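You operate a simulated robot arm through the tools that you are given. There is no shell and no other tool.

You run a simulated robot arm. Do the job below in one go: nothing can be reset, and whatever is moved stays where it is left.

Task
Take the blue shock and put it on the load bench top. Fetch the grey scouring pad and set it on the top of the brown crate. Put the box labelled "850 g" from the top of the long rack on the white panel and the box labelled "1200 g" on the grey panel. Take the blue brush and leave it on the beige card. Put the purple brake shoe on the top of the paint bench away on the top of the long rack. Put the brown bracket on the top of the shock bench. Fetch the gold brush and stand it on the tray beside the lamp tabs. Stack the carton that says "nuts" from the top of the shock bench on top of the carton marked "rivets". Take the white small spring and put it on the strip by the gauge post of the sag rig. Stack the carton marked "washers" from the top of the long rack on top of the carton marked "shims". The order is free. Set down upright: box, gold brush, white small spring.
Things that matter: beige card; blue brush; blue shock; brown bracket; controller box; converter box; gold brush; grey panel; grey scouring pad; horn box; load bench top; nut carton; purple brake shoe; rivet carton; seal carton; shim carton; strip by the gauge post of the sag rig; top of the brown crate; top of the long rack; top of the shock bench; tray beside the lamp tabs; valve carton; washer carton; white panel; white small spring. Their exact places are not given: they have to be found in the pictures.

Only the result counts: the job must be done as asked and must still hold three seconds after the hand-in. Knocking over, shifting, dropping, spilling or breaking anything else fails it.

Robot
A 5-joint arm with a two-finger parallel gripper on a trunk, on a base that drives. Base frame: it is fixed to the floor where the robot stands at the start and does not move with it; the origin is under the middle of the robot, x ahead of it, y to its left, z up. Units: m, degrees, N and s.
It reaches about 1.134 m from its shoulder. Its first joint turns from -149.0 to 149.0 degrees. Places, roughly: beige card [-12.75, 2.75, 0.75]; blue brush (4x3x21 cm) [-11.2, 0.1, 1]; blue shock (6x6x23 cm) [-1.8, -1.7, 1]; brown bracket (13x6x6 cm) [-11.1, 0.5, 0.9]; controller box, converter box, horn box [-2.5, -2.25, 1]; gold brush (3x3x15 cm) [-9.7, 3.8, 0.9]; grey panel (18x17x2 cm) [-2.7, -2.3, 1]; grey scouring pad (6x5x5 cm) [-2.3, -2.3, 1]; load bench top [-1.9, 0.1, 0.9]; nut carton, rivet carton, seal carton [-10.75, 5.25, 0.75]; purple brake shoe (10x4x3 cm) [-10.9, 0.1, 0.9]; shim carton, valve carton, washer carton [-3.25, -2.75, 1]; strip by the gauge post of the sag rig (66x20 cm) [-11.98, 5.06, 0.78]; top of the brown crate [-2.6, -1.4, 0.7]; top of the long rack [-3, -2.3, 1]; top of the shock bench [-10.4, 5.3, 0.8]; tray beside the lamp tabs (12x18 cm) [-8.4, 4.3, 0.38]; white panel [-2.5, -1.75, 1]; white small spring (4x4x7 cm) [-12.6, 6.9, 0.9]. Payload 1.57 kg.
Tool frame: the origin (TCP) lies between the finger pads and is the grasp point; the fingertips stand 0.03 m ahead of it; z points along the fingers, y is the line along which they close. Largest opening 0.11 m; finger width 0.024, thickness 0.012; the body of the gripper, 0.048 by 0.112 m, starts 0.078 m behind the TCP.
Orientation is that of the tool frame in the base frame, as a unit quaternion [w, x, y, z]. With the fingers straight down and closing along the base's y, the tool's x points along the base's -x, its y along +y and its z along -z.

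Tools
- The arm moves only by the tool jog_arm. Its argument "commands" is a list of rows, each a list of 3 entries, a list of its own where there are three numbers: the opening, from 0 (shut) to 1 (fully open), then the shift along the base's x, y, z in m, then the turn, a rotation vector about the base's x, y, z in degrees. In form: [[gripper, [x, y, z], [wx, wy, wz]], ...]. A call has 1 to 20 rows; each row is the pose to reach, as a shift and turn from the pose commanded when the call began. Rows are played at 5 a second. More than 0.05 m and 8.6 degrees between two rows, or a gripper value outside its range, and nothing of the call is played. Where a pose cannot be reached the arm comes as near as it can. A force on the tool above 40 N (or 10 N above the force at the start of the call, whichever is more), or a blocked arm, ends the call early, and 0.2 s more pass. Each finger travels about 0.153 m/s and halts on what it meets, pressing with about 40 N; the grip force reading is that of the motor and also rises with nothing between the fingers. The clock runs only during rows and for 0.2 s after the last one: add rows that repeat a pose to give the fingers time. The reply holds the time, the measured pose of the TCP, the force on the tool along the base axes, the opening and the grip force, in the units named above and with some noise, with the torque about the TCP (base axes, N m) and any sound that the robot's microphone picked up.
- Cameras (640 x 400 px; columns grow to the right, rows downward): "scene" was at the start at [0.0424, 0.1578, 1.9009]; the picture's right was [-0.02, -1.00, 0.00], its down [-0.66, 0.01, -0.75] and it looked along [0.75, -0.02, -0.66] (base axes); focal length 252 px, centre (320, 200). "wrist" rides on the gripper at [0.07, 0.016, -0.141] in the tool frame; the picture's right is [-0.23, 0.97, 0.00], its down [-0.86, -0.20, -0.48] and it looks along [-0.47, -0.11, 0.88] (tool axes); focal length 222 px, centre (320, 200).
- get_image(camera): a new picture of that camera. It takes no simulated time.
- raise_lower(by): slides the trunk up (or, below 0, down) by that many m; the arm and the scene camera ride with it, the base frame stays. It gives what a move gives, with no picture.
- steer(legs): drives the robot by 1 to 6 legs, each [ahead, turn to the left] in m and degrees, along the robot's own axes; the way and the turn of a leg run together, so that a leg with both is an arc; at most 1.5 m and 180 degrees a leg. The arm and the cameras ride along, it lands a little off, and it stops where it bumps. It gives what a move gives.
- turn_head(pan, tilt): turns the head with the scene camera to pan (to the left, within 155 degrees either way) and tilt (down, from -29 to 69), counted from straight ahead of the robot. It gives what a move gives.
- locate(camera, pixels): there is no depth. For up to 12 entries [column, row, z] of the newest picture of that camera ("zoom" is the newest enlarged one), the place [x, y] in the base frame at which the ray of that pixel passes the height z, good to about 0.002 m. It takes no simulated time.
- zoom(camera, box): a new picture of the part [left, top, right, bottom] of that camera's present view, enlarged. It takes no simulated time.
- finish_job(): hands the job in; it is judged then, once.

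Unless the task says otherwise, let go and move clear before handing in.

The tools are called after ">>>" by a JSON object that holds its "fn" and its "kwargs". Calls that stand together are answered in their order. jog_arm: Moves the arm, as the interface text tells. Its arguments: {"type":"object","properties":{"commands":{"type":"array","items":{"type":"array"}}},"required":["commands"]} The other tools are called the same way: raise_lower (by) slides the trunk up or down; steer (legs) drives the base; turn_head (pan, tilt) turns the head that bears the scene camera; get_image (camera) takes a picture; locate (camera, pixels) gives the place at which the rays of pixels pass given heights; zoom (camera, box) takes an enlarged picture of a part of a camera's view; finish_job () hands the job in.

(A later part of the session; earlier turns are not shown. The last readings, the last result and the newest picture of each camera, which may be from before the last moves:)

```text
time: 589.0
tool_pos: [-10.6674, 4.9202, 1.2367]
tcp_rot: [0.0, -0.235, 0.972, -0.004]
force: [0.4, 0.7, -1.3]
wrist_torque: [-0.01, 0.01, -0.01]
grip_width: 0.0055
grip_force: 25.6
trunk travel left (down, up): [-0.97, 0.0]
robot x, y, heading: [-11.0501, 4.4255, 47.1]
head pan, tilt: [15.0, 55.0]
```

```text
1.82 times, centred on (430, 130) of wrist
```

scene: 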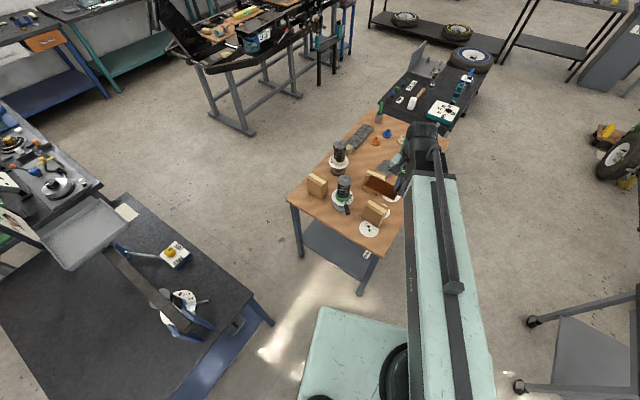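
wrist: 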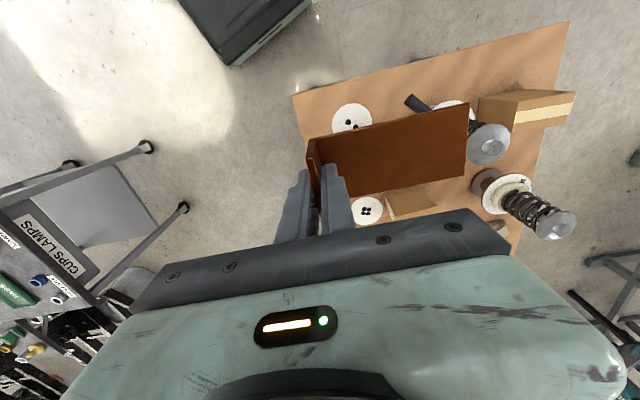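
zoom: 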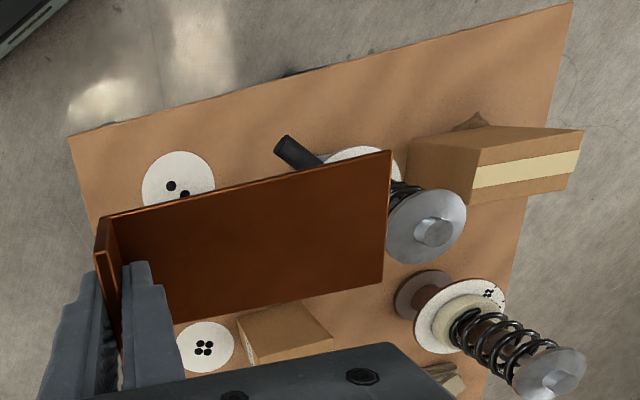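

The two-dot disc occupies the front strip and a black handle overhangs at v≈9.41, so I'll set the bracket farther back: lip at u 7.262, v 9.53, plate toward v 9.66.

>>> {"fn": "jog_arm", "kwargs": {"commands": [[0, [-0.024, 0.042, 0], [0, 0, 0]], [0, [-0.047, 0.083, 0], [0, 0, 0]], [0, [-0.071, 0.125, 0], [0, 0, 0]], [0, [-0.095, 0.167, 0], [0, 0, 0]], [0, [-0.118, 0.208, 0], [0, 0, 0]], [0, [-0.142, 0.25, 0], [0, 0, 0]], [0, [-0.142, 0.25, 0], [0, 0, 0]]]}}

>>> {"fn": "raise_lower", "kwargs": {"by": -0.15}}

>>> {"fn": "get_image", "kwargs": {"camera": "wrist"}}

>>> {"fn": "get_image", "kwargs": {"camera": "scene"}}

>>> {"fn": "zoom", "kwargs": {"camera": "scene", "box": [270, 120, 420, 250]}}

```text
time: 590.6
tool_pos: [-10.8083, 5.1703, 1.2365]
tcp_rot: [0.0, -0.235, 0.972, -0.004]
force: [0.0, -1.2, -1.5]
wrist_torque: [-0.02, -0.02, -0.01]
grip_width: 0.0056
grip_force: 25.7
trunk travel left (down, up): [-0.97, 0.0]
robot x, y, heading: [-11.0492, 4.4207, 47.2]
head pan, tilt: [15.0, 55.0]
```

```text
time: 592.4
tool_pos: [-10.809, 5.171, 1.0878]
tcp_rot: [0.0, -0.235, 0.972, -0.004]
force: [0.4, -0.3, -1.1]
wrist_torque: [-0.04, -0.01, 0.03]
grip_width: 0.0055
grip_force: 25.7
trunk travel left (down, up): [-0.82, 0.15]
robot x, y, heading: [-11.0475, 4.425, 47.4]
head pan, tilt: [15.0, 55.0]
```

```text
taken
```

wrist: 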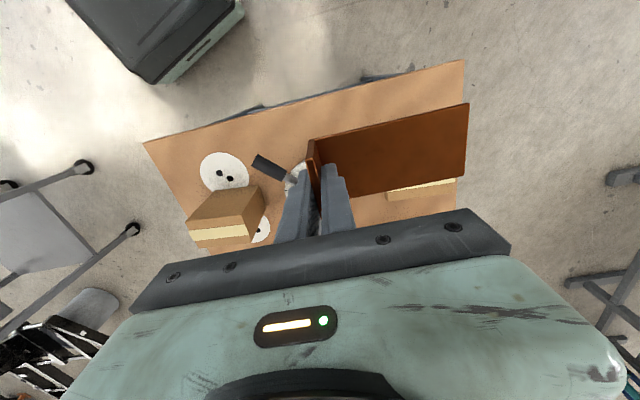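

```text
taken
```

scene: 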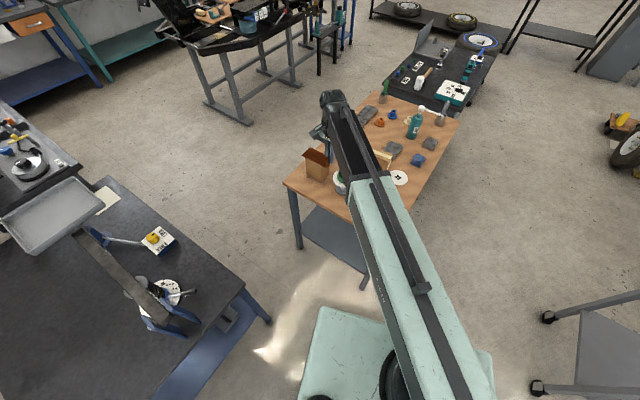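

```text
3.08 times, centred on (345, 185) of scene
```

zoom: 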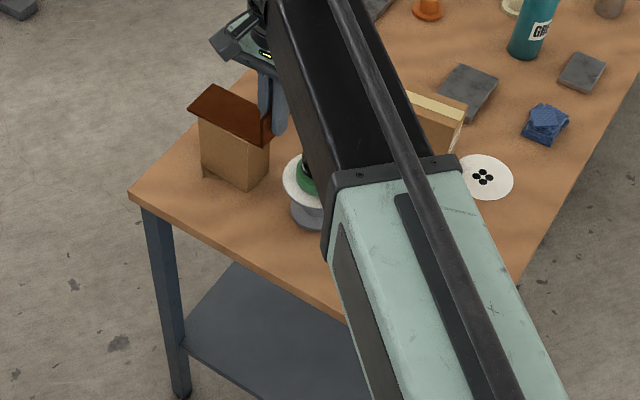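

The plate should descend into the strip between RIVETS (u≤7.21) and the edge (7.305). I'll nudge 4 mm toward the edge, lower partway and look.

>>> {"fn": "jog_arm", "kwargs": {"commands": [[0, [-0.0036, -0.0018, 0], [0, 0, 0]], [0, [-0.0036, -0.0018, 0], [0, 0, 0]]]}}

>>> {"fn": "raise_lower", "kwargs": {"by": -0.1}}

>>> {"fn": "get_image", "kwargs": {"camera": "scene"}}

>>> {"fn": "zoom", "kwargs": {"camera": "scene", "box": [270, 100, 400, 220]}}

>>> {"fn": "get_image", "kwargs": {"camera": "wrist"}}

```text
time: 593.0
tool_pos: [-10.8108, 5.1681, 1.0862]
tcp_rot: [0.0, -0.235, 0.972, -0.004]
force: [-1.0, -0.5, -1.0]
wrist_torque: [-0.05, 0.01, -0.02]
grip_width: 0.0056
grip_force: 25.8
trunk travel left (down, up): [-0.82, 0.15]
robot x, y, heading: [-11.0512, 4.4222, 47.4]
head pan, tilt: [15.0, 55.0]
```

```text
time: 594.3
tool_pos: [-10.8114, 5.168, 0.9873]
tcp_rot: [0.0, -0.235, 0.972, -0.003]
force: [0.0, 0.4, -0.6]
wrist_torque: [-0.06, -0.04, 0.0]
grip_width: 0.0059
grip_force: 26.1
trunk travel left (down, up): [-0.72, 0.25]
robot x, y, heading: [-11.0464, 4.4219, 47.1]
head pan, tilt: [15.0, 55.0]
```

```text
taken
```

scene: 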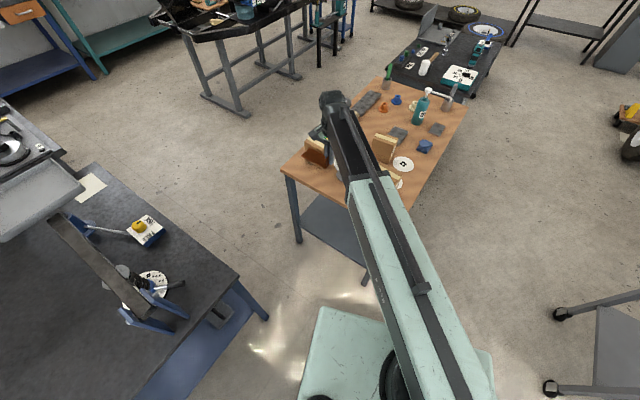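

```text
3.33 times, centred on (335, 160) of scene
```

zoom: 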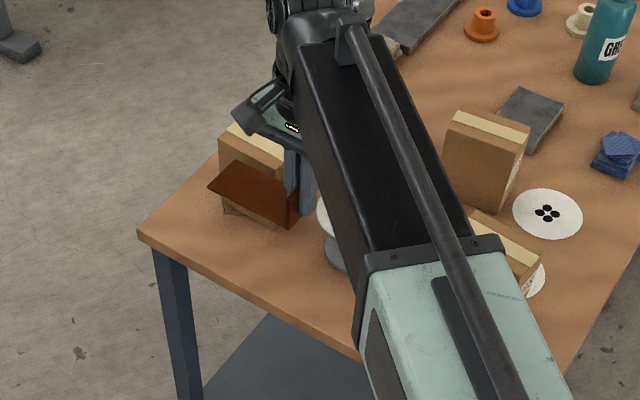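

```text
taken
```

wrist: 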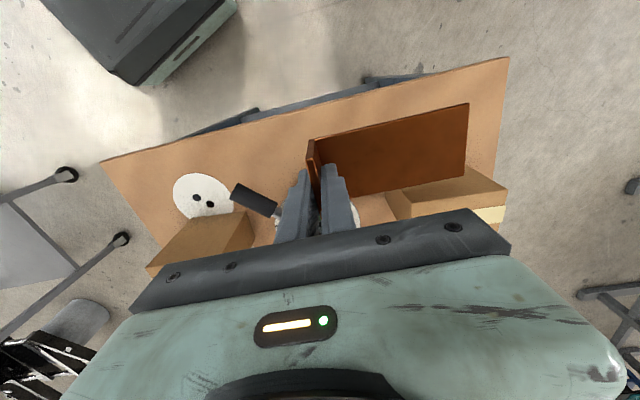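

>>> {"fn": "locate", "kwargs": {"camera": "wrist", "pixels": [[387, 193, 0.8], [467, 168, 0.8], [505, 60, 0.8], [310, 115, 0.8], [240, 188, 0.9]]}}

>>> {"fn": "zoom", "kwargs": {"camera": "wrist", "box": [290, 80, 520, 240]}}

```text
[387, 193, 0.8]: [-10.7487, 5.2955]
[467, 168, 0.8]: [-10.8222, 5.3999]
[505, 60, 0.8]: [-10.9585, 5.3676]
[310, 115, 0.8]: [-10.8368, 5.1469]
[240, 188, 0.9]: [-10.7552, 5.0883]
```

```text
2.50 times, centred on (405, 160) of wrist
```

zoom: 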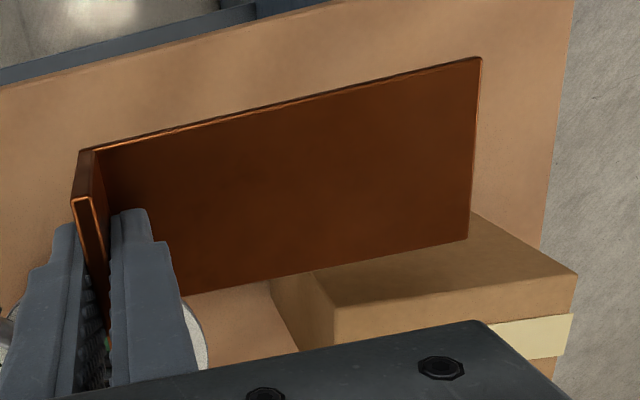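

RIVETS' base edge is at u≈7.15–7.17, so the bracket has ~6 cm clearance. Lowering to contact.

>>> {"fn": "raise_lower", "kwargs": {"by": -0.132}}

>>> {"fn": "raise_lower", "kwargs": {"by": -0.004}}

>>> {"fn": "raise_lower", "kwargs": {"by": -0.003}}

```text
time: 595.9
tool_pos: [-10.8117, 5.1676, 0.854]
tcp_rot: [0.0, -0.235, 0.972, -0.003]
force: [0.6, 0.2, -1.3]
wrist_torque: [-0.05, -0.03, -0.01]
grip_width: 0.0056
grip_force: 25.0
trunk travel left (down, up): [-0.588, 0.382]
robot x, y, heading: [-11.0461, 4.4242, 47.1]
head pan, tilt: [15.0, 55.0]
```

```text
time: 596.4
tool_pos: [-10.8118, 5.1678, 0.8498]
tcp_rot: [0.0, -0.236, 0.972, -0.003]
force: [-0.1, 0.0, -1.6]
wrist_torque: [-0.06, -0.04, -0.01]
grip_width: 0.0058
grip_force: 25.6
trunk travel left (down, up): [-0.584, 0.386]
robot x, y, heading: [-11.0476, 4.4235, 47.6]
head pan, tilt: [15.0, 55.0]
```

```text
time: 596.9
tool_pos: [-10.8106, 5.1682, 0.8479]
tcp_rot: [0.0, -0.235, 0.972, -0.004]
force: [-0.4, 1.0, -0.8]
wrist_torque: [-0.03, -0.05, 0.02]
grip_width: 0.006
grip_force: 25.8
trunk travel left (down, up): [-0.581, 0.389]
robot x, y, heading: [-11.0503, 4.4251, 47.2]
head pan, tilt: [15.0, 55.0]
```

>>> {"fn": "raise_lower", "kwargs": {"by": -0.003}}

>>> {"fn": "get_image", "kwargs": {"camera": "wrist"}}

```text
time: 597.5
tool_pos: [-10.8117, 5.1659, 0.8442]
tcp_rot: [0.0, -0.235, 0.972, -0.004]
force: [-0.6, -0.5, -0.3]
wrist_torque: [-0.07, -0.06, 0.01]
grip_width: 0.0057
grip_force: 25.5
trunk travel left (down, up): [-0.578, 0.392]
robot x, y, heading: [-11.0433, 4.4226, 47.2]
head pan, tilt: [15.0, 55.0]
```

```text
taken
```

wrist: 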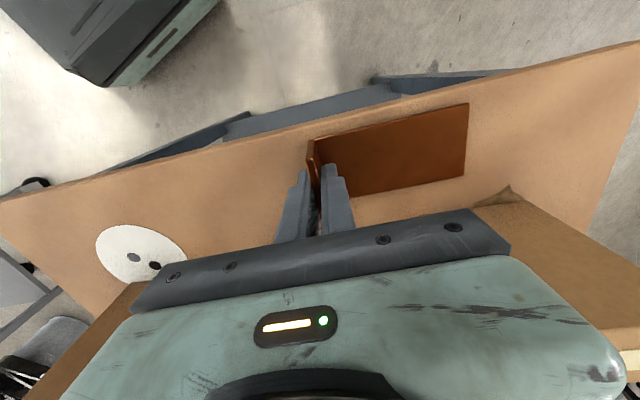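

>>> {"fn": "raise_lower", "kwargs": {"by": -0.003}}

>>> {"fn": "raise_lower", "kwargs": {"by": -0.002}}

```text
time: 598.0
tool_pos: [-10.8125, 5.1674, 0.842]
tcp_rot: [0.0, -0.235, 0.972, -0.004]
force: [0.0, 0.1, -0.5]
wrist_torque: [-0.02, 0.0, 0.01]
grip_width: 0.0056
grip_force: 25.8
trunk travel left (down, up): [-0.575, 0.395]
robot x, y, heading: [-11.0474, 4.4259, 47.4]
head pan, tilt: [15.0, 55.0]
```

```text
time: 598.5
tool_pos: [-10.8125, 5.1677, 0.8404]
tcp_rot: [0.001, -0.236, 0.972, -0.003]
force: [2.4, 4.8, 16.8]
wrist_torque: [0.37, 0.29, -0.08]
grip_width: 0.0056
grip_force: 25.8
trunk travel left (down, up): [-0.573, 0.397]
robot x, y, heading: [-11.0506, 4.423, 47.1]
head pan, tilt: [15.0, 55.0]
```

Contact. I'll relieve 1 mm, open a bit and rise.

>>> {"fn": "raise_lower", "kwargs": {"by": 0.0015}}

>>> {"fn": "jog_arm", "kwargs": {"commands": [[0.1, [0, 0, 0], [0, 0, 0]], [0.2, [0, 0, 0], [0, 0, 0]], [0.3, [0, 0, 0], [0, 0, 0]], [0.4, [0, 0, 0], [0, 0, 0]], [0.4, [0, 0, 0], [0, 0, 0]]]}}

>>> {"fn": "raise_lower", "kwargs": {"by": 0.1}}

>>> {"fn": "raise_lower", "kwargs": {"by": 0.295}}

>>> {"fn": "get_image", "kwargs": {"camera": "wrist"}}

```text
time: 599.0
tool_pos: [-10.8122, 5.1678, 0.8406]
tcp_rot: [-0.001, -0.235, 0.972, -0.004]
force: [0.6, 0.3, 1.6]
wrist_torque: [0.31, 0.03, -0.05]
grip_width: 0.0056
grip_force: 25.5
trunk travel left (down, up): [-0.574, 0.396]
robot x, y, heading: [-11.0458, 4.4249, 47.0]
head pan, tilt: [15.0, 55.0]
```

```text
time: 600.2
tool_pos: [-10.812, 5.1678, 0.8406]
tcp_rot: [0.0, -0.235, 0.972, -0.003]
force: [-0.7, -0.9, 0.0]
wrist_torque: [0.03, -0.03, -0.02]
grip_width: 0.044
grip_force: 0.1
trunk travel left (down, up): [-0.574, 0.396]
robot x, y, heading: [-11.0487, 4.4222, 47.4]
head pan, tilt: [15.0, 55.0]
```

```text
time: 601.5
tool_pos: [-10.8127, 5.1689, 0.9414]
tcp_rot: [0.0, -0.235, 0.972, -0.003]
force: [-0.8, -0.3, -0.4]
wrist_torque: [0.0, -0.01, 0.02]
grip_width: 0.0438
grip_force: 0.0
trunk travel left (down, up): [-0.674, 0.296]
robot x, y, heading: [-11.0483, 4.4267, 47.4]
head pan, tilt: [15.0, 55.0]
```

```text
time: 604.5
tool_pos: [-10.8127, 5.1687, 1.2367]
tcp_rot: [0.0, -0.236, 0.972, -0.004]
force: [0.1, -0.5, 0.0]
wrist_torque: [0.02, 0.0, 0.02]
grip_width: 0.0439
grip_force: 0.1
trunk travel left (down, up): [-0.969, 0.001]
robot x, y, heading: [-11.0423, 4.4229, 47.2]
head pan, tilt: [15.0, 55.0]
```

```text
taken
```

wrist: 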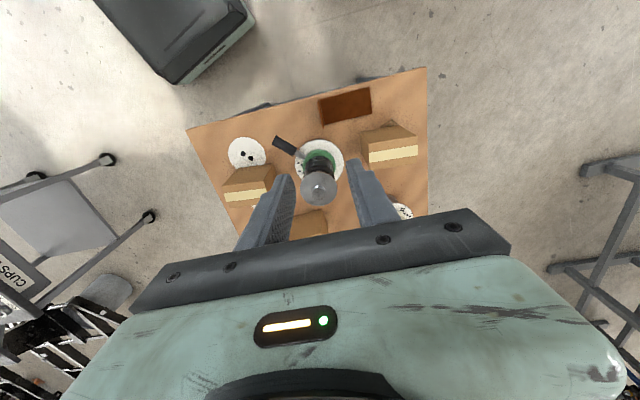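

The bracket is down. I'll zoom the wrist view to measure NUTS and RIVETS and confirm the label.

>>> {"fn": "zoom", "kwargs": {"camera": "wrist", "box": [330, 90, 450, 190]}}

>>> {"fn": "zoom", "kwargs": {"camera": "wrist", "box": [190, 120, 310, 230]}}

```text
4.00 times, centred on (390, 140) of wrist
```

zoom: 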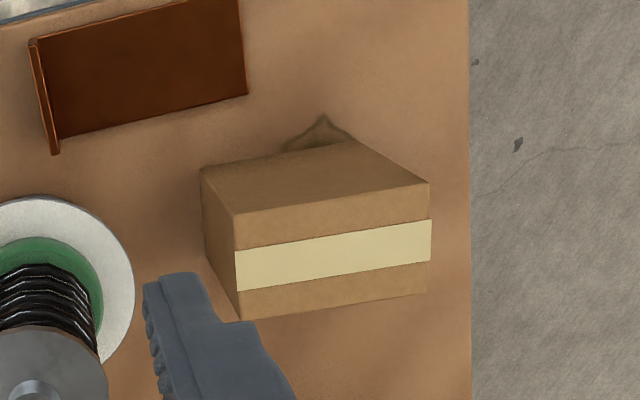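

```text
3.64 times, centred on (250, 175) of wrist
```

zoom: 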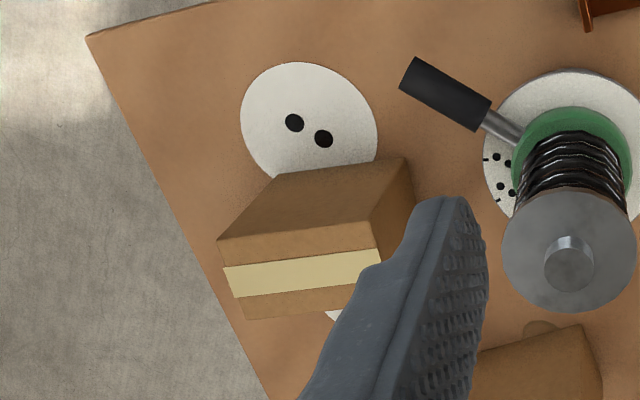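

>>> {"fn": "locate", "kwargs": {"camera": "wrist", "pixels": [[368.75, 143.25, 0.917], [417.5, 135.5, 0.917], [417, 162.5, 0.917], [370, 170, 0.917], [340.5, 133, 0.797], [221.7, 186, 0.917], [263.2, 181, 0.917], [228, 208, 0.917], [239, 167.3, 0.797], [274.7, 163.2, 0.797]]}}

```text
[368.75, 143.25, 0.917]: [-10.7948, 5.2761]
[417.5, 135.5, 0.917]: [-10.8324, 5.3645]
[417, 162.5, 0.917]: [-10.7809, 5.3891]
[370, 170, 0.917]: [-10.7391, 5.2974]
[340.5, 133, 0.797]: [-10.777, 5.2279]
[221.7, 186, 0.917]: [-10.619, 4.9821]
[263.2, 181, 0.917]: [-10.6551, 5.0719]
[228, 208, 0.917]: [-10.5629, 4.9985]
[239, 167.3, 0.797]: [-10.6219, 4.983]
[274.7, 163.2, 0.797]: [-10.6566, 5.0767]
```

NUTS: centre (−10.610,5.036), short axis ≈18.5°; RIVETS: centre (−10.787,5.332), short axis ≈24.5°, tops z≈0.917. I'll edge forward 7 cm, turn the gripper, and hover over NUTS.

>>> {"fn": "steer", "kwargs": {"legs": [[0.07, 0]]}}

```text
time: 605.5
tool_pos: [-10.7621, 5.2188, 1.2355]
tcp_rot: [-0.001, -0.234, 0.972, -0.004]
force: [0.2, 0.3, 0.6]
wrist_torque: [-0.03, 0.02, -0.02]
grip_width: 0.044
grip_force: 0.0
trunk travel left (down, up): [-0.969, 0.001]
robot x, y, heading: [-11.0, 4.4774, 47.1]
head pan, tilt: [15.0, 55.0]
```

>>> {"fn": "jog_arm", "kwargs": {"commands": [[1, [0.014, -0.017, 0], [0, 0, 8]], [1, [0.028, -0.034, 0], [0, 0, 16]], [1, [0.042, -0.05, 0], [0, 0, 24]], [1, [0.056, -0.067, 0], [0, 0, 32]], [1, [0.07, -0.084, 0], [0, 0, 40]], [1, [0.084, -0.1, 0], [0, 0, 48]], [1, [0.098, -0.117, 0], [0, 0, 56]], [1, [0.112, -0.134, 0], [0, 0, 64]], [1, [0.126, -0.15, 0], [0, 0, 72]], [1, [0.14, -0.167, 0], [0, 0, 80]], [1, [0.1525, -0.183, 0], [0, 0, 81]], [1, [0.1525, -0.183, 0], [0, 0, 81]]]}}

>>> {"fn": "get_image", "kwargs": {"camera": "wrist"}}

>>> {"fn": "zoom", "kwargs": {"camera": "wrist", "box": [260, 80, 380, 190]}}

```text
time: 608.1
tool_pos: [-10.6105, 5.035, 1.2368]
tcp_rot: [-0.002, 0.81, -0.587, 0.003]
force: [0.3, 0.9, 0.2]
wrist_torque: [0.0, 0.06, 0.01]
grip_width: 0.11
grip_force: 0.0
trunk travel left (down, up): [-0.969, 0.001]
robot x, y, heading: [-10.9996, 4.4757, 47.1]
head pan, tilt: [15.0, 55.0]
```

```text
taken
```

wrist: 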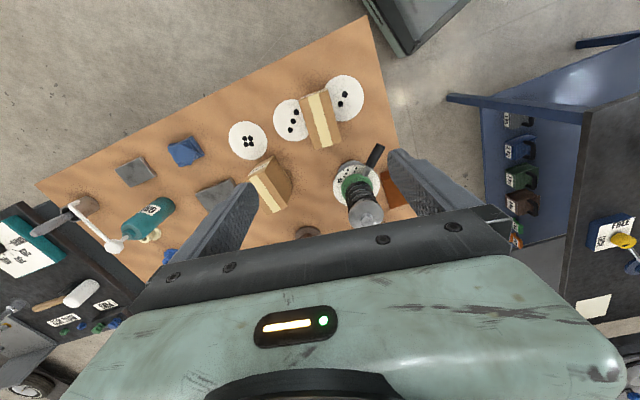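

```text
3.64 times, centred on (320, 135) of wrist
```

zoom: 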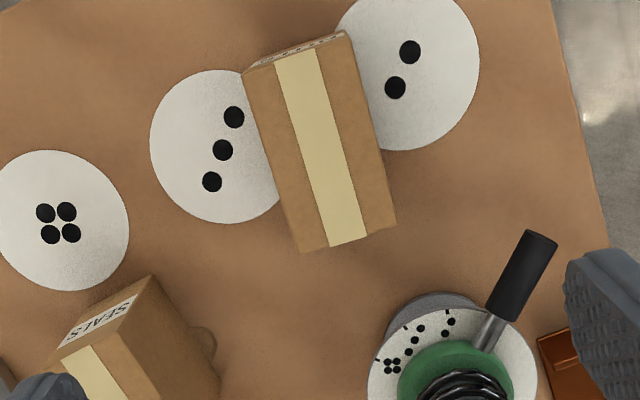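

>>> {"fn": "locate", "kwargs": {"camera": "zoom", "pixels": [[243, 76, 0.917], [349, 42, 0.917], [397, 228, 0.917], [300, 251, 0.917]]}}

```text
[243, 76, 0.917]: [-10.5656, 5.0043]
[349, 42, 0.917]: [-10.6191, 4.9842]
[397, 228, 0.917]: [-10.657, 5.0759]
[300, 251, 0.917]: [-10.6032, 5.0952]
```

NUTS centre refined to (−10.611,5.040), short axis ≈20.5°. I'll centre, descend and grip.

>>> {"fn": "jog_arm", "kwargs": {"commands": [[1, [-0.0007, 0.0049, 0], [0, 0, 2.5]], [1, [-0.0007, 0.0049, 0], [0, 0, 2.5]]]}}

>>> {"fn": "raise_lower", "kwargs": {"by": -0.23}}

>>> {"fn": "get_image", "kwargs": {"camera": "wrist"}}

```text
time: 608.7
tool_pos: [-10.6116, 5.0416, 1.2361]
tcp_rot: [-0.003, 0.823, -0.569, 0.003]
force: [0.4, 0.4, 0.0]
wrist_torque: [-0.05, 0.01, 0.0]
grip_width: 0.1098
grip_force: 0.1
trunk travel left (down, up): [-0.969, 0.001]
robot x, y, heading: [-11.0015, 4.4767, 47.1]
head pan, tilt: [15.0, 55.0]
```

```text
time: 611.1
tool_pos: [-10.6098, 5.041, 1.0071]
tcp_rot: [-0.002, 0.823, -0.569, 0.003]
force: [0.6, -0.1, -0.3]
wrist_torque: [0.04, -0.02, 0.01]
grip_width: 0.11
grip_force: 0.1
trunk travel left (down, up): [-0.739, 0.231]
robot x, y, heading: [-11.0019, 4.4747, 47.2]
head pan, tilt: [15.0, 55.0]
```

```text
taken
```

wrist: 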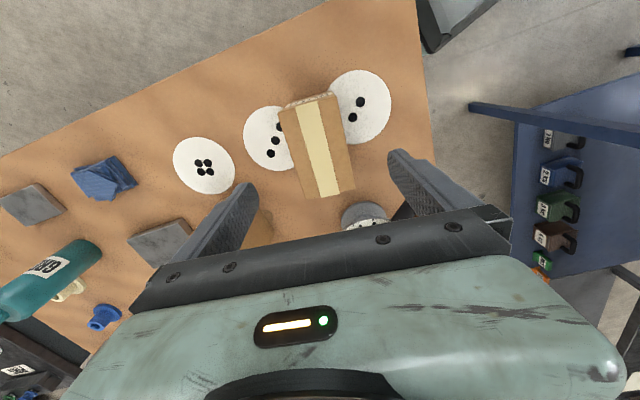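

I'll check how close SEALS is to the left finger before going lower.

>>> {"fn": "zoom", "kwargs": {"camera": "wrist", "box": [190, 140, 310, 250]}}

>>> {"fn": "get_image", "kwargs": {"camera": "scene"}}

>>> {"fn": "zoom", "kwargs": {"camera": "scene", "box": [300, 100, 460, 230]}}

```text
3.64 times, centred on (250, 195) of wrist
```

zoom: 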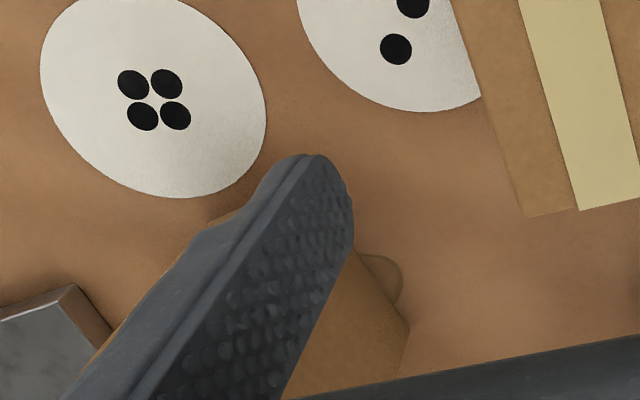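

```text
taken
```

scene: 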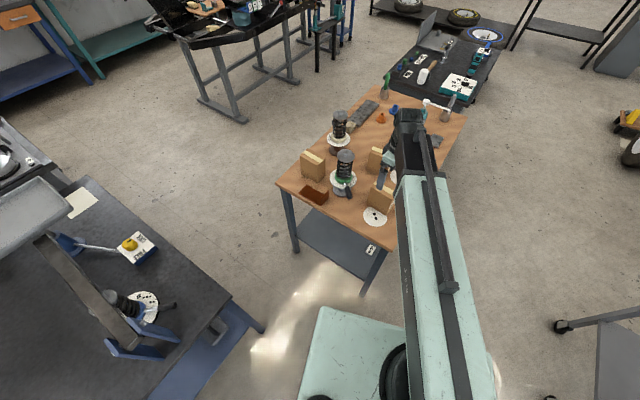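

```text
3.08 times, centred on (380, 165) of scene
```

zoom: 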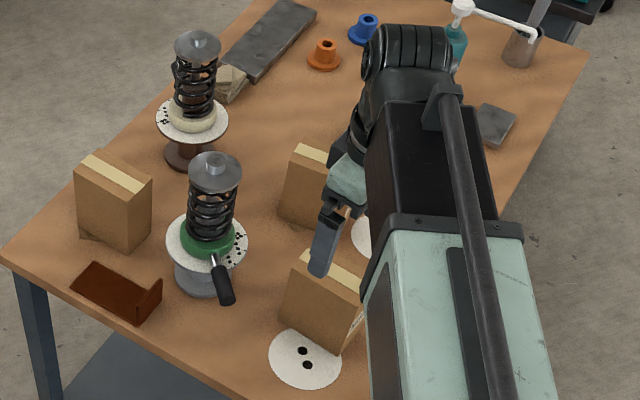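

>>> {"fn": "locate", "kwargs": {"camera": "wrist", "pixels": [[274.2, 229.3, 0.797], [220, 199, 0.797], [258, 210, 0.797], [201, 229, 0.797]]}}

>>> {"fn": "locate", "kwargs": {"camera": "scene", "pixels": [[367.3, 171.6, 0.797], [374.9, 152.3, 0.917], [371, 148.5, 0.917], [384, 154.5, 0.917]]}}

```text
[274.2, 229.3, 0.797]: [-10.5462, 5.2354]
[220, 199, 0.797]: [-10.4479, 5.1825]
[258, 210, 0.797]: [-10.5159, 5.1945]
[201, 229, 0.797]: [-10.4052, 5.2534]
```

```text
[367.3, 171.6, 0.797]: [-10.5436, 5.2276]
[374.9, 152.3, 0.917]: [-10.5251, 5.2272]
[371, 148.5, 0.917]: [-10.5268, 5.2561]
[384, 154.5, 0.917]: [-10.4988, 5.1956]
```

SEALS is over 10 cm from the finger. I'll lower fully and grip NUTS.

>>> {"fn": "raise_lower", "kwargs": {"by": -0.15}}

>>> {"fn": "jog_arm", "kwargs": {"commands": [[0.8, [0, 0, 0], [0, 0, 0]], [0.65, [0, 0, 0], [0, 0, 0]], [0.55, [0, 0, 0], [0, 0, 0]], [0.45, [0, 0, 0], [0, 0, 0]], [0.2, [0, 0, 0], [0, 0, 0]], [0, [0, 0, 0], [0, 0, 0]], [0, [0, 0, 0], [0, 0, 0]], [0, [0, 0, 0], [0, 0, 0]]]}}

>>> {"fn": "raise_lower", "kwargs": {"by": 0.015}}

>>> {"fn": "get_image", "kwargs": {"camera": "wrist"}}

```text
time: 612.9
tool_pos: [-10.6097, 5.0408, 0.8563]
tcp_rot: [-0.002, 0.823, -0.568, 0.002]
force: [0.4, -0.6, -0.5]
wrist_torque: [0.04, 0.01, 0.02]
grip_width: 0.1099
grip_force: 0.0
trunk travel left (down, up): [-0.589, 0.381]
robot x, y, heading: [-11.0005, 4.4745, 47.4]
head pan, tilt: [15.0, 55.0]
```

```text
time: 614.7
tool_pos: [-10.6098, 5.0411, 0.8561]
tcp_rot: [-0.002, 0.822, -0.57, 0.002]
force: [2.4, 0.1, 0.4]
wrist_torque: [-0.02, 0.05, 0.03]
grip_width: 0.0602
grip_force: 40.6
trunk travel left (down, up): [-0.589, 0.381]
robot x, y, heading: [-11.0013, 4.4743, 47.3]
head pan, tilt: [15.0, 55.0]
```

```text
time: 615.3
tool_pos: [-10.61, 5.0411, 0.8705]
tcp_rot: [-0.002, 0.822, -0.569, 0.003]
force: [0.0, 0.1, -3.5]
wrist_torque: [0.05, -0.03, 0.0]
grip_width: 0.0606
grip_force: 40.3
trunk travel left (down, up): [-0.604, 0.366]
robot x, y, heading: [-10.9992, 4.475, 47.2]
head pan, tilt: [15.0, 55.0]
```

```text
taken
```

wrist: 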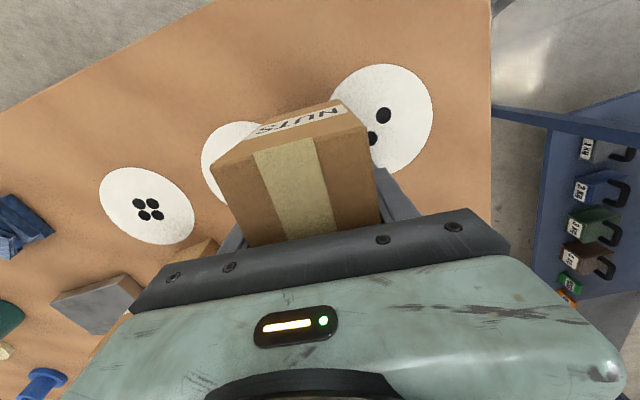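

NUTS is held (3.5 N). I'll raise to the top and carry it over RIVETS.

>>> {"fn": "raise_lower", "kwargs": {"by": 0.1}}

>>> {"fn": "raise_lower", "kwargs": {"by": 0.265}}

>>> {"fn": "jog_arm", "kwargs": {"commands": [[0, [-0.022, 0.036, 0], [0, 0, 0]], [0, [-0.044, 0.073, 0], [0, 0, 0]], [0, [-0.066, 0.109, 0], [0, 0, 0]], [0, [-0.088, 0.146, 0], [0, 0, 0]], [0, [-0.11, 0.182, 0], [0, 0, 0]], [0, [-0.133, 0.218, 0], [0, 0, 0]], [0, [-0.155, 0.255, 0], [0, 0, 2]], [0, [-0.177, 0.291, 0], [0, 0, 4]], [0, [-0.177, 0.291, 0], [0, 0, 4]]]}}

>>> {"fn": "get_image", "kwargs": {"camera": "wrist"}}

>>> {"fn": "get_image", "kwargs": {"camera": "scene"}}

```text
time: 616.6
tool_pos: [-10.6108, 5.0418, 0.9711]
tcp_rot: [-0.002, 0.822, -0.569, 0.002]
force: [0.0, 0.8, -4.0]
wrist_torque: [0.01, -0.03, 0.01]
grip_width: 0.0603
grip_force: 40.3
trunk travel left (down, up): [-0.704, 0.266]
robot x, y, heading: [-10.9995, 4.477, 47.2]
head pan, tilt: [15.0, 55.0]
```

```text
time: 619.4
tool_pos: [-10.6101, 5.0406, 1.236]
tcp_rot: [-0.002, 0.822, -0.569, 0.002]
force: [0.1, -0.4, -4.0]
wrist_torque: [0.01, -0.01, 0.0]
grip_width: 0.0604
grip_force: 40.0
trunk travel left (down, up): [-0.969, 0.001]
robot x, y, heading: [-11.002, 4.4725, 47.2]
head pan, tilt: [15.0, 55.0]
```

```text
time: 621.4
tool_pos: [-10.7857, 5.3347, 1.2365]
tcp_rot: [-0.001, 0.842, -0.54, 0.002]
force: [0.1, 0.1, -3.5]
wrist_torque: [0.06, -0.04, 0.0]
grip_width: 0.06
grip_force: 40.3
trunk travel left (down, up): [-0.969, 0.001]
robot x, y, heading: [-11.0009, 4.4745, 47.2]
head pan, tilt: [15.0, 55.0]
```

```text
taken
```

wrist: 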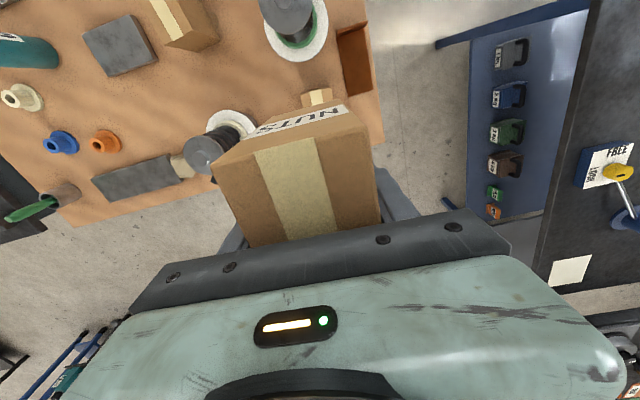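

```text
taken
```

scene: 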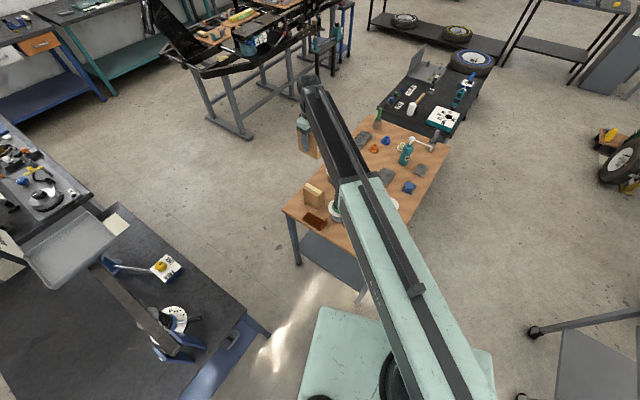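

The RIVETS carton peeks out at (317,97). I'll check its corners against the expected positions.

>>> {"fn": "zoom", "kwargs": {"camera": "wrist", "box": [270, 70, 370, 130]}}

```text
6.40 times, centred on (320, 100) of wrist
```

zoom: 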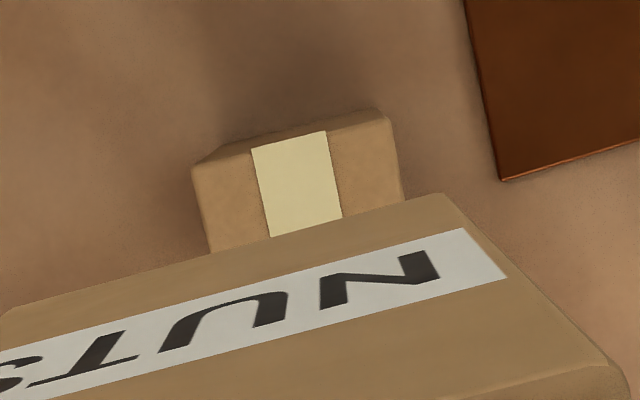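

>>> {"fn": "locate", "kwargs": {"camera": "zoom", "pixels": [[190, 167, 0.917], [392, 121, 0.917]]}}

>>> {"fn": "raise_lower", "kwargs": {"by": -0.24}}

>>> {"fn": "get_image", "kwargs": {"camera": "wrist"}}

```text
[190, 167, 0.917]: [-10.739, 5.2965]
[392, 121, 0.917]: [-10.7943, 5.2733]
```

```text
time: 623.9
tool_pos: [-10.7859, 5.3342, 0.9956]
tcp_rot: [-0.002, 0.841, -0.541, 0.003]
force: [0.7, 0.1, -4.2]
wrist_torque: [-0.01, -0.02, -0.03]
grip_width: 0.0601
grip_force: 40.1
trunk travel left (down, up): [-0.729, 0.241]
robot x, y, heading: [-11.0043, 4.4767, 46.9]
head pan, tilt: [15.0, 55.0]
```

```text
taken
```

wrist: 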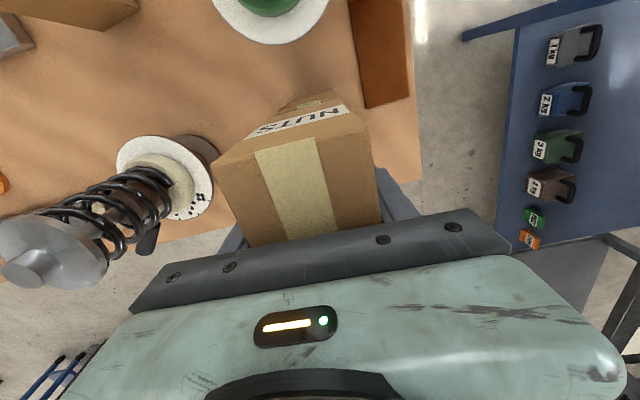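

Exact match. Lowering onto RIVETS in small steps.

>>> {"fn": "raise_lower", "kwargs": {"by": -0.012}}

>>> {"fn": "raise_lower", "kwargs": {"by": -0.003}}

>>> {"fn": "raise_lower", "kwargs": {"by": -0.002}}

```text
time: 624.5
tool_pos: [-10.7851, 5.3346, 0.9849]
tcp_rot: [-0.002, 0.841, -0.541, 0.002]
force: [-0.1, -0.6, -3.7]
wrist_torque: [0.03, -0.01, 0.0]
grip_width: 0.0601
grip_force: 39.6
trunk travel left (down, up): [-0.717, 0.253]
robot x, y, heading: [-10.9999, 4.4766, 47.3]
head pan, tilt: [15.0, 55.0]
```

```text
time: 625.0
tool_pos: [-10.7855, 5.3338, 0.9807]
tcp_rot: [-0.002, 0.842, -0.54, 0.002]
force: [-0.2, -1.1, -3.4]
wrist_torque: [-0.02, 0.0, -0.02]
grip_width: 0.0599
grip_force: 39.7
trunk travel left (down, up): [-0.714, 0.256]
robot x, y, heading: [-10.9978, 4.4753, 47.3]
head pan, tilt: [15.0, 55.0]
```

```text
time: 625.5
tool_pos: [-10.7865, 5.3354, 0.9799]
tcp_rot: [-0.002, 0.841, -0.541, 0.002]
force: [0.8, -1.0, -3.9]
wrist_torque: [0.03, -0.02, -0.03]
grip_width: 0.0598
grip_force: 40.0
trunk travel left (down, up): [-0.712, 0.258]
robot x, y, heading: [-10.9997, 4.4767, 47.1]
head pan, tilt: [15.0, 55.0]
```

>>> {"fn": "raise_lower", "kwargs": {"by": -0.002}}

>>> {"fn": "raise_lower", "kwargs": {"by": -0.002}}

```text
time: 626.0
tool_pos: [-10.7859, 5.3345, 0.9778]
tcp_rot: [-0.001, 0.841, -0.541, 0.002]
force: [0.0, 0.0, -4.0]
wrist_torque: [0.03, -0.01, 0.01]
grip_width: 0.06
grip_force: 39.8
trunk travel left (down, up): [-0.71, 0.26]
robot x, y, heading: [-10.9964, 4.4782, 47.0]
head pan, tilt: [15.0, 55.0]
```

```text
time: 626.5
tool_pos: [-10.7852, 5.3328, 0.976]
tcp_rot: [-0.003, 0.842, -0.54, 0.002]
force: [0.5, 4.6, 14.3]
wrist_torque: [-0.34, 0.12, 0.06]
grip_width: 0.0599
grip_force: 39.4
trunk travel left (down, up): [-0.708, 0.262]
robot x, y, heading: [-11.002, 4.4765, 47.2]
head pan, tilt: [15.0, 55.0]
```

Contact. Relieve, release and rise.

>>> {"fn": "raise_lower", "kwargs": {"by": 0.001}}

>>> {"fn": "jog_arm", "kwargs": {"commands": [[0.6, [0, 0, 0], [0, 0, 0]], [0.7, [0, 0, 0], [0, 0, 0]], [0.85, [0, 0, 0], [0, 0, 0]], [1, [0, 0, 0], [0, 0, 0]], [1, [0, 0, 0], [0, 0, 0]]]}}

>>> {"fn": "raise_lower", "kwargs": {"by": 0.26}}

>>> {"fn": "get_image", "kwargs": {"camera": "wrist"}}

>>> {"fn": "get_image", "kwargs": {"camera": "scene"}}

```text
time: 627.0
tool_pos: [-10.7861, 5.3345, 0.9756]
tcp_rot: [-0.003, 0.842, -0.539, 0.002]
force: [-0.6, 2.1, 3.5]
wrist_torque: [0.01, 0.17, 0.05]
grip_width: 0.0599
grip_force: 39.3
trunk travel left (down, up): [-0.709, 0.261]
robot x, y, heading: [-11.0017, 4.4748, 47.1]
head pan, tilt: [15.0, 55.0]
```

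```text
time: 628.2
tool_pos: [-10.7863, 5.3345, 0.9759]
tcp_rot: [-0.002, 0.842, -0.54, 0.002]
force: [0.3, -0.4, -0.7]
wrist_torque: [-0.01, -0.03, 0.0]
grip_width: 0.1101
grip_force: 0.0
trunk travel left (down, up): [-0.709, 0.261]
robot x, y, heading: [-11.0003, 4.4757, 47.4]
head pan, tilt: [15.0, 55.0]
```

```text
time: 630.9
tool_pos: [-10.786, 5.3346, 1.2369]
tcp_rot: [-0.003, 0.841, -0.541, 0.002]
force: [0.2, -0.3, -0.3]
wrist_torque: [-0.02, -0.01, 0.04]
grip_width: 0.1098
grip_force: 0.1
trunk travel left (down, up): [-0.969, 0.001]
robot x, y, heading: [-10.9998, 4.4759, 47.2]
head pan, tilt: [15.0, 55.0]
```

```text
taken
```

wrist: 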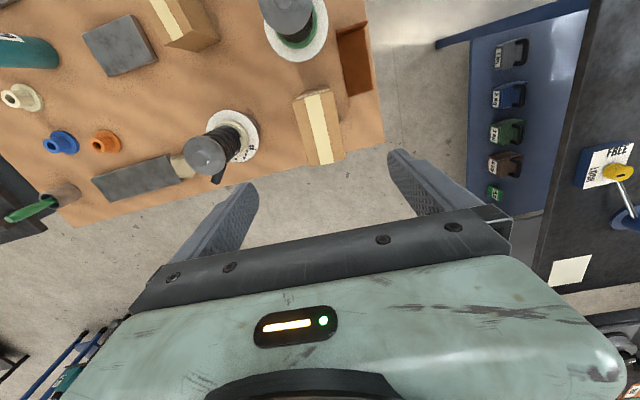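

```text
taken
```

scene: 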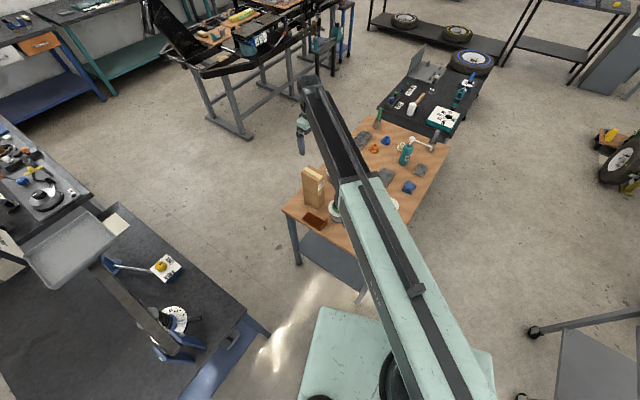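

NUTS now sits on RIVETS. Next is the white small spring: I'll retract, back out, and look toward the far wall and the sag rig.

>>> {"fn": "jog_arm", "kwargs": {"commands": [[1, [-0.008, -0.042, 0], [0, 0, 0]], [1, [-0.016, -0.084, 0], [0, 0, 0]], [1, [-0.023, -0.126, 0], [0, 0, 0]], [1, [-0.031, -0.168, 0], [0, 0, 0]], [1, [-0.039, -0.21, 0], [0, 0, 0]], [1, [-0.047, -0.252, 0], [0, 0, 0]], [1, [-0.055, -0.29, 0], [0, 0, 0]], [1, [-0.055, -0.29, 0], [0, 0, 0]]]}}

>>> {"fn": "steer", "kwargs": {"legs": [[-0.58, 0], [0, 62]]}}

>>> {"fn": "turn_head", "kwargs": {"pan": 0, "tilt": 30}}

>>> {"fn": "get_image", "kwargs": {"camera": "scene"}}

>>> {"fn": "turn_head", "kwargs": {"pan": 35, "tilt": 30}}

>>> {"fn": "get_image", "kwargs": {"camera": "scene"}}

```text
time: 632.7
tool_pos: [-10.8406, 5.0443, 1.2361]
tcp_rot: [-0.001, 0.842, -0.54, 0.001]
force: [0.2, -0.5, 0.3]
wrist_torque: [0.0, 0.04, 0.0]
grip_width: 0.11
grip_force: 0.0
trunk travel left (down, up): [-0.969, 0.001]
robot x, y, heading: [-10.9955, 4.4763, 47.6]
head pan, tilt: [15.0, 55.0]
```

```text
time: 638.8
tool_pos: [-11.8315, 4.4431, 1.2356]
tcp_rot: [-0.002, 1.0, -0.013, 0.002]
force: [0.3, 0.0, 0.0]
wrist_torque: [-0.01, -0.01, 0.03]
grip_width: 0.11
grip_force: 0.1
trunk travel left (down, up): [-0.969, 0.001]
robot x, y, heading: [-11.3922, 4.0524, 110.4]
head pan, tilt: [15.0, 55.0]
```

```text
time: 639.7
tool_pos: [-11.8313, 4.4432, 1.2353]
tcp_rot: [-0.003, 1.0, -0.013, 0.001]
force: [-0.2, -0.8, 0.3]
wrist_torque: [-0.02, -0.03, -0.02]
grip_width: 0.1101
grip_force: 0.1
trunk travel left (down, up): [-0.969, 0.001]
robot x, y, heading: [-11.3843, 4.0514, 110.8]
head pan, tilt: [0.0, 30.0]
```

```text
taken
```

scene: 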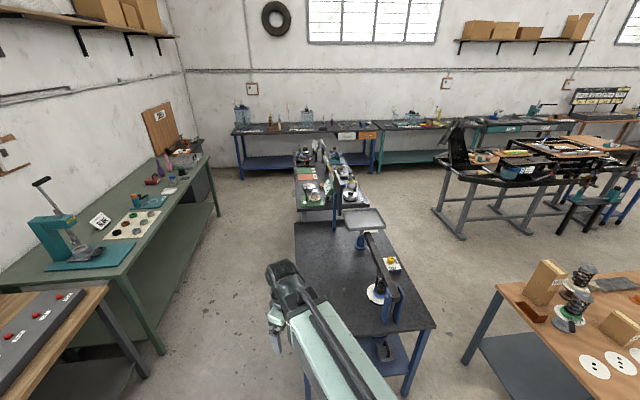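

```text
time: 640.7
tool_pos: [-11.8316, 4.4434, 1.2358]
tcp_rot: [-0.003, 1.0, -0.013, 0.001]
force: [0.7, 0.1, -0.7]
wrist_torque: [0.03, -0.01, 0.03]
grip_width: 0.1102
grip_force: 0.1
trunk travel left (down, up): [-0.969, 0.001]
robot x, y, heading: [-11.3914, 4.0465, 110.8]
head pan, tilt: [35.0, 30.0]
```

```text
taken
```

scene: 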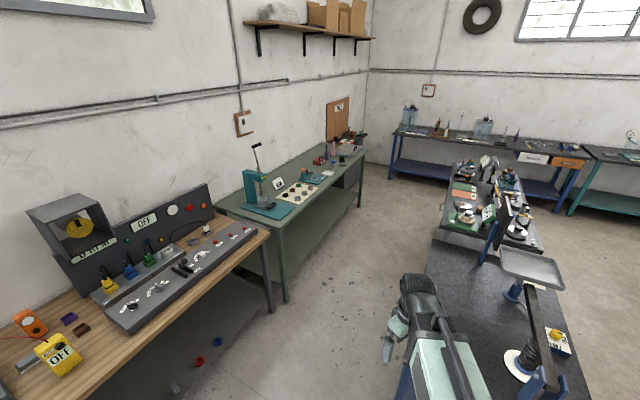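

The sag rig stand is ahead; its free left strip is at u 8.26–8.46. I'll zoom on the far wall bench to find the white spring and locate aisle limits.

>>> {"fn": "turn_head", "kwargs": {"pan": 0, "tilt": 25}}

>>> {"fn": "zoom", "kwargs": {"camera": "scene", "box": [220, 100, 400, 200]}}

>>> {"fn": "get_image", "kwargs": {"camera": "scene"}}

>>> {"fn": "locate", "kwargs": {"camera": "scene", "pixels": [[165, 385, 0.0], [219, 245, 0.0], [245, 210, 0.0], [305, 395, 0.0], [295, 252, 0.78], [295, 252, 0.85]]}}

```text
time: 641.7
tool_pos: [-11.8314, 4.4419, 1.237]
tcp_rot: [-0.004, 1.0, -0.013, 0.001]
force: [0.1, 0.3, 0.5]
wrist_torque: [0.01, 0.0, 0.0]
grip_width: 0.1101
grip_force: 0.1
trunk travel left (down, up): [-0.969, 0.001]
robot x, y, heading: [-11.39, 4.0484, 110.7]
head pan, tilt: [0.0, 25.0]
```

```text
3.56 times, centred on (310, 150) of scene
```

zoom: 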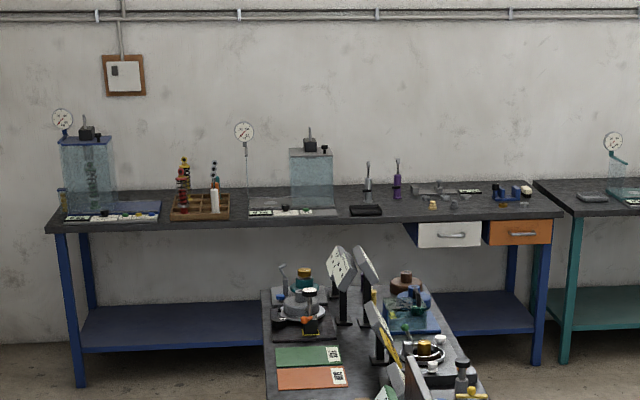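

```text
taken
```

scene: 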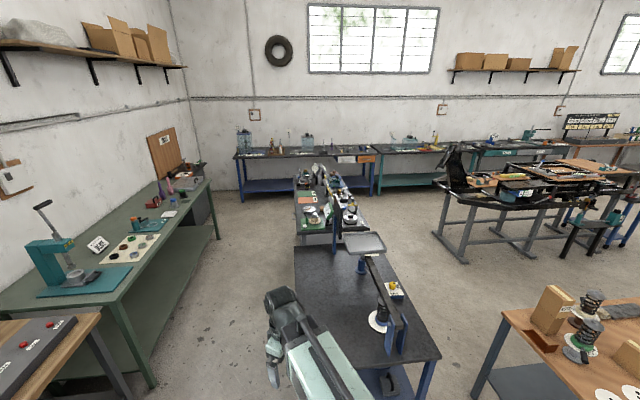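

```text
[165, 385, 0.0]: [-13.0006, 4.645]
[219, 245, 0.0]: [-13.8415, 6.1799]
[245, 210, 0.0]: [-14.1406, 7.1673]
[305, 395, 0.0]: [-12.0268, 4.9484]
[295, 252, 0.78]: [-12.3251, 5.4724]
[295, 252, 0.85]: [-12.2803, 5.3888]
```

The white spring stands in a wooden organiser on the far blue-legged bench. I'll swing the arm forward, then take the left aisle (u≈8.95) past the sag rig.

>>> {"fn": "jog_arm", "kwargs": {"commands": [[1, [0.03, 0.032, 0], [0, 0, 0]], [1, [0.059, 0.063, 0], [0, 0, 0]], [1, [0.088, 0.095, 0], [0, 0, 0]], [1, [0.117, 0.126, 0], [0, 0, 0]], [1, [0.147, 0.158, 0], [0, 0, 0]], [1, [0.176, 0.189, 0], [0, 0, 0]], [1, [0.222, 0.192, 0], [0, 0, 0]], [1, [0.268, 0.195, 0], [0, 0, 0]], [1, [0.314, 0.198, 0], [0, 0, 0]], [1, [0.36, 0.2, 0], [0, 0, 0]], [1, [0.406, 0.2, 0], [0, 0, 0]], [1, [0.406, 0.2, 0], [0, 0, 0]]]}}

>>> {"fn": "steer", "kwargs": {"legs": [[0, 49.5], [0.95, 0], [0, -43], [1.3, 0]]}}

>>> {"fn": "turn_head", "kwargs": {"pan": 0, "tilt": 30}}

>>> {"fn": "get_image", "kwargs": {"camera": "scene"}}

>>> {"fn": "turn_head", "kwargs": {"pan": -80, "tilt": 40}}

>>> {"fn": "get_image", "kwargs": {"camera": "scene"}}

```text
time: 644.3
tool_pos: [-11.4255, 4.6431, 1.2362]
tcp_rot: [-0.004, 1.0, -0.012, 0.0]
force: [0.3, 0.0, 0.8]
wrist_torque: [0.01, 0.06, -0.02]
grip_width: 0.1097
grip_force: 0.0
trunk travel left (down, up): [-0.969, 0.001]
robot x, y, heading: [-11.3924, 4.0489, 110.6]
head pan, tilt: [0.0, 25.0]
```

```text
time: 659.5
tool_pos: [-12.9629, 6.0954, 1.236]
tcp_rot: [-0.003, 0.999, 0.039, 0.0]
force: [1.0, 0.2, 0.5]
wrist_torque: [0.01, -0.03, -0.02]
grip_width: 0.1102
grip_force: 0.1
trunk travel left (down, up): [-0.969, 0.001]
robot x, y, heading: [-12.8606, 5.5085, 116.8]
head pan, tilt: [0.0, 25.0]
```

```text
time: 660.2
tool_pos: [-12.963, 6.0938, 1.2363]
tcp_rot: [-0.003, 0.999, 0.04, 0.001]
force: [0.4, 0.3, -1.1]
wrist_torque: [-0.03, 0.0, -0.02]
grip_width: 0.1099
grip_force: 0.1
trunk travel left (down, up): [-0.969, 0.001]
robot x, y, heading: [-12.8632, 5.5064, 117.0]
head pan, tilt: [0.0, 30.0]
```

```text
taken
```

scene: 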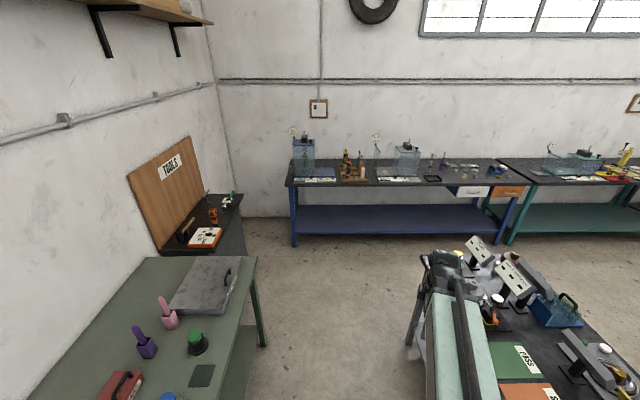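

```text
time: 661.7
tool_pos: [-12.9616, 6.0939, 1.2363]
tcp_rot: [-0.003, 0.999, 0.04, 0.0]
force: [-0.3, -0.7, 0.2]
wrist_torque: [-0.02, 0.02, -0.03]
grip_width: 0.1102
grip_force: 0.0
trunk travel left (down, up): [-0.969, 0.001]
robot x, y, heading: [-12.8592, 5.5072, 116.9]
head pan, tilt: [-80.0, 40.0]
```

```text
taken
```

scene: 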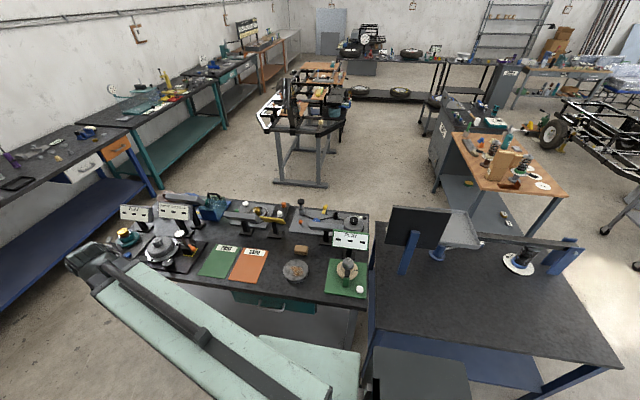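

>>> {"fn": "turn_head", "kwargs": {"pan": -10, "tilt": 35}}

>>> {"fn": "get_image", "kwargs": {"camera": "scene"}}

>>> {"fn": "zoom", "kwargs": {"camera": "scene", "box": [310, 110, 470, 200]}}

```text
time: 663.1
tool_pos: [-12.9632, 6.0949, 1.2365]
tcp_rot: [-0.004, 0.999, 0.04, 0.001]
force: [0.7, 0.8, -0.3]
wrist_torque: [-0.03, 0.01, 0.02]
grip_width: 0.1102
grip_force: 0.0
trunk travel left (down, up): [-0.969, 0.001]
robot x, y, heading: [-12.8628, 5.5089, 117.1]
head pan, tilt: [-10.0, 35.0]
```

```text
taken
```

scene: 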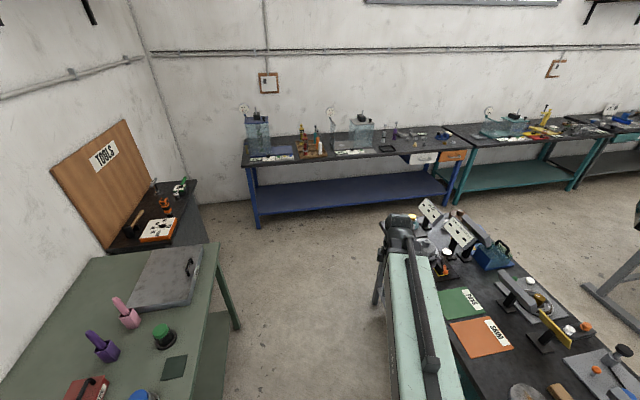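

```text
4.00 times, centred on (390, 155) of scene
```

zoom: 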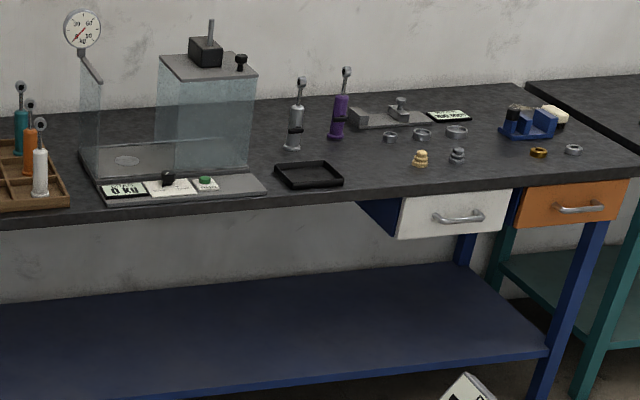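

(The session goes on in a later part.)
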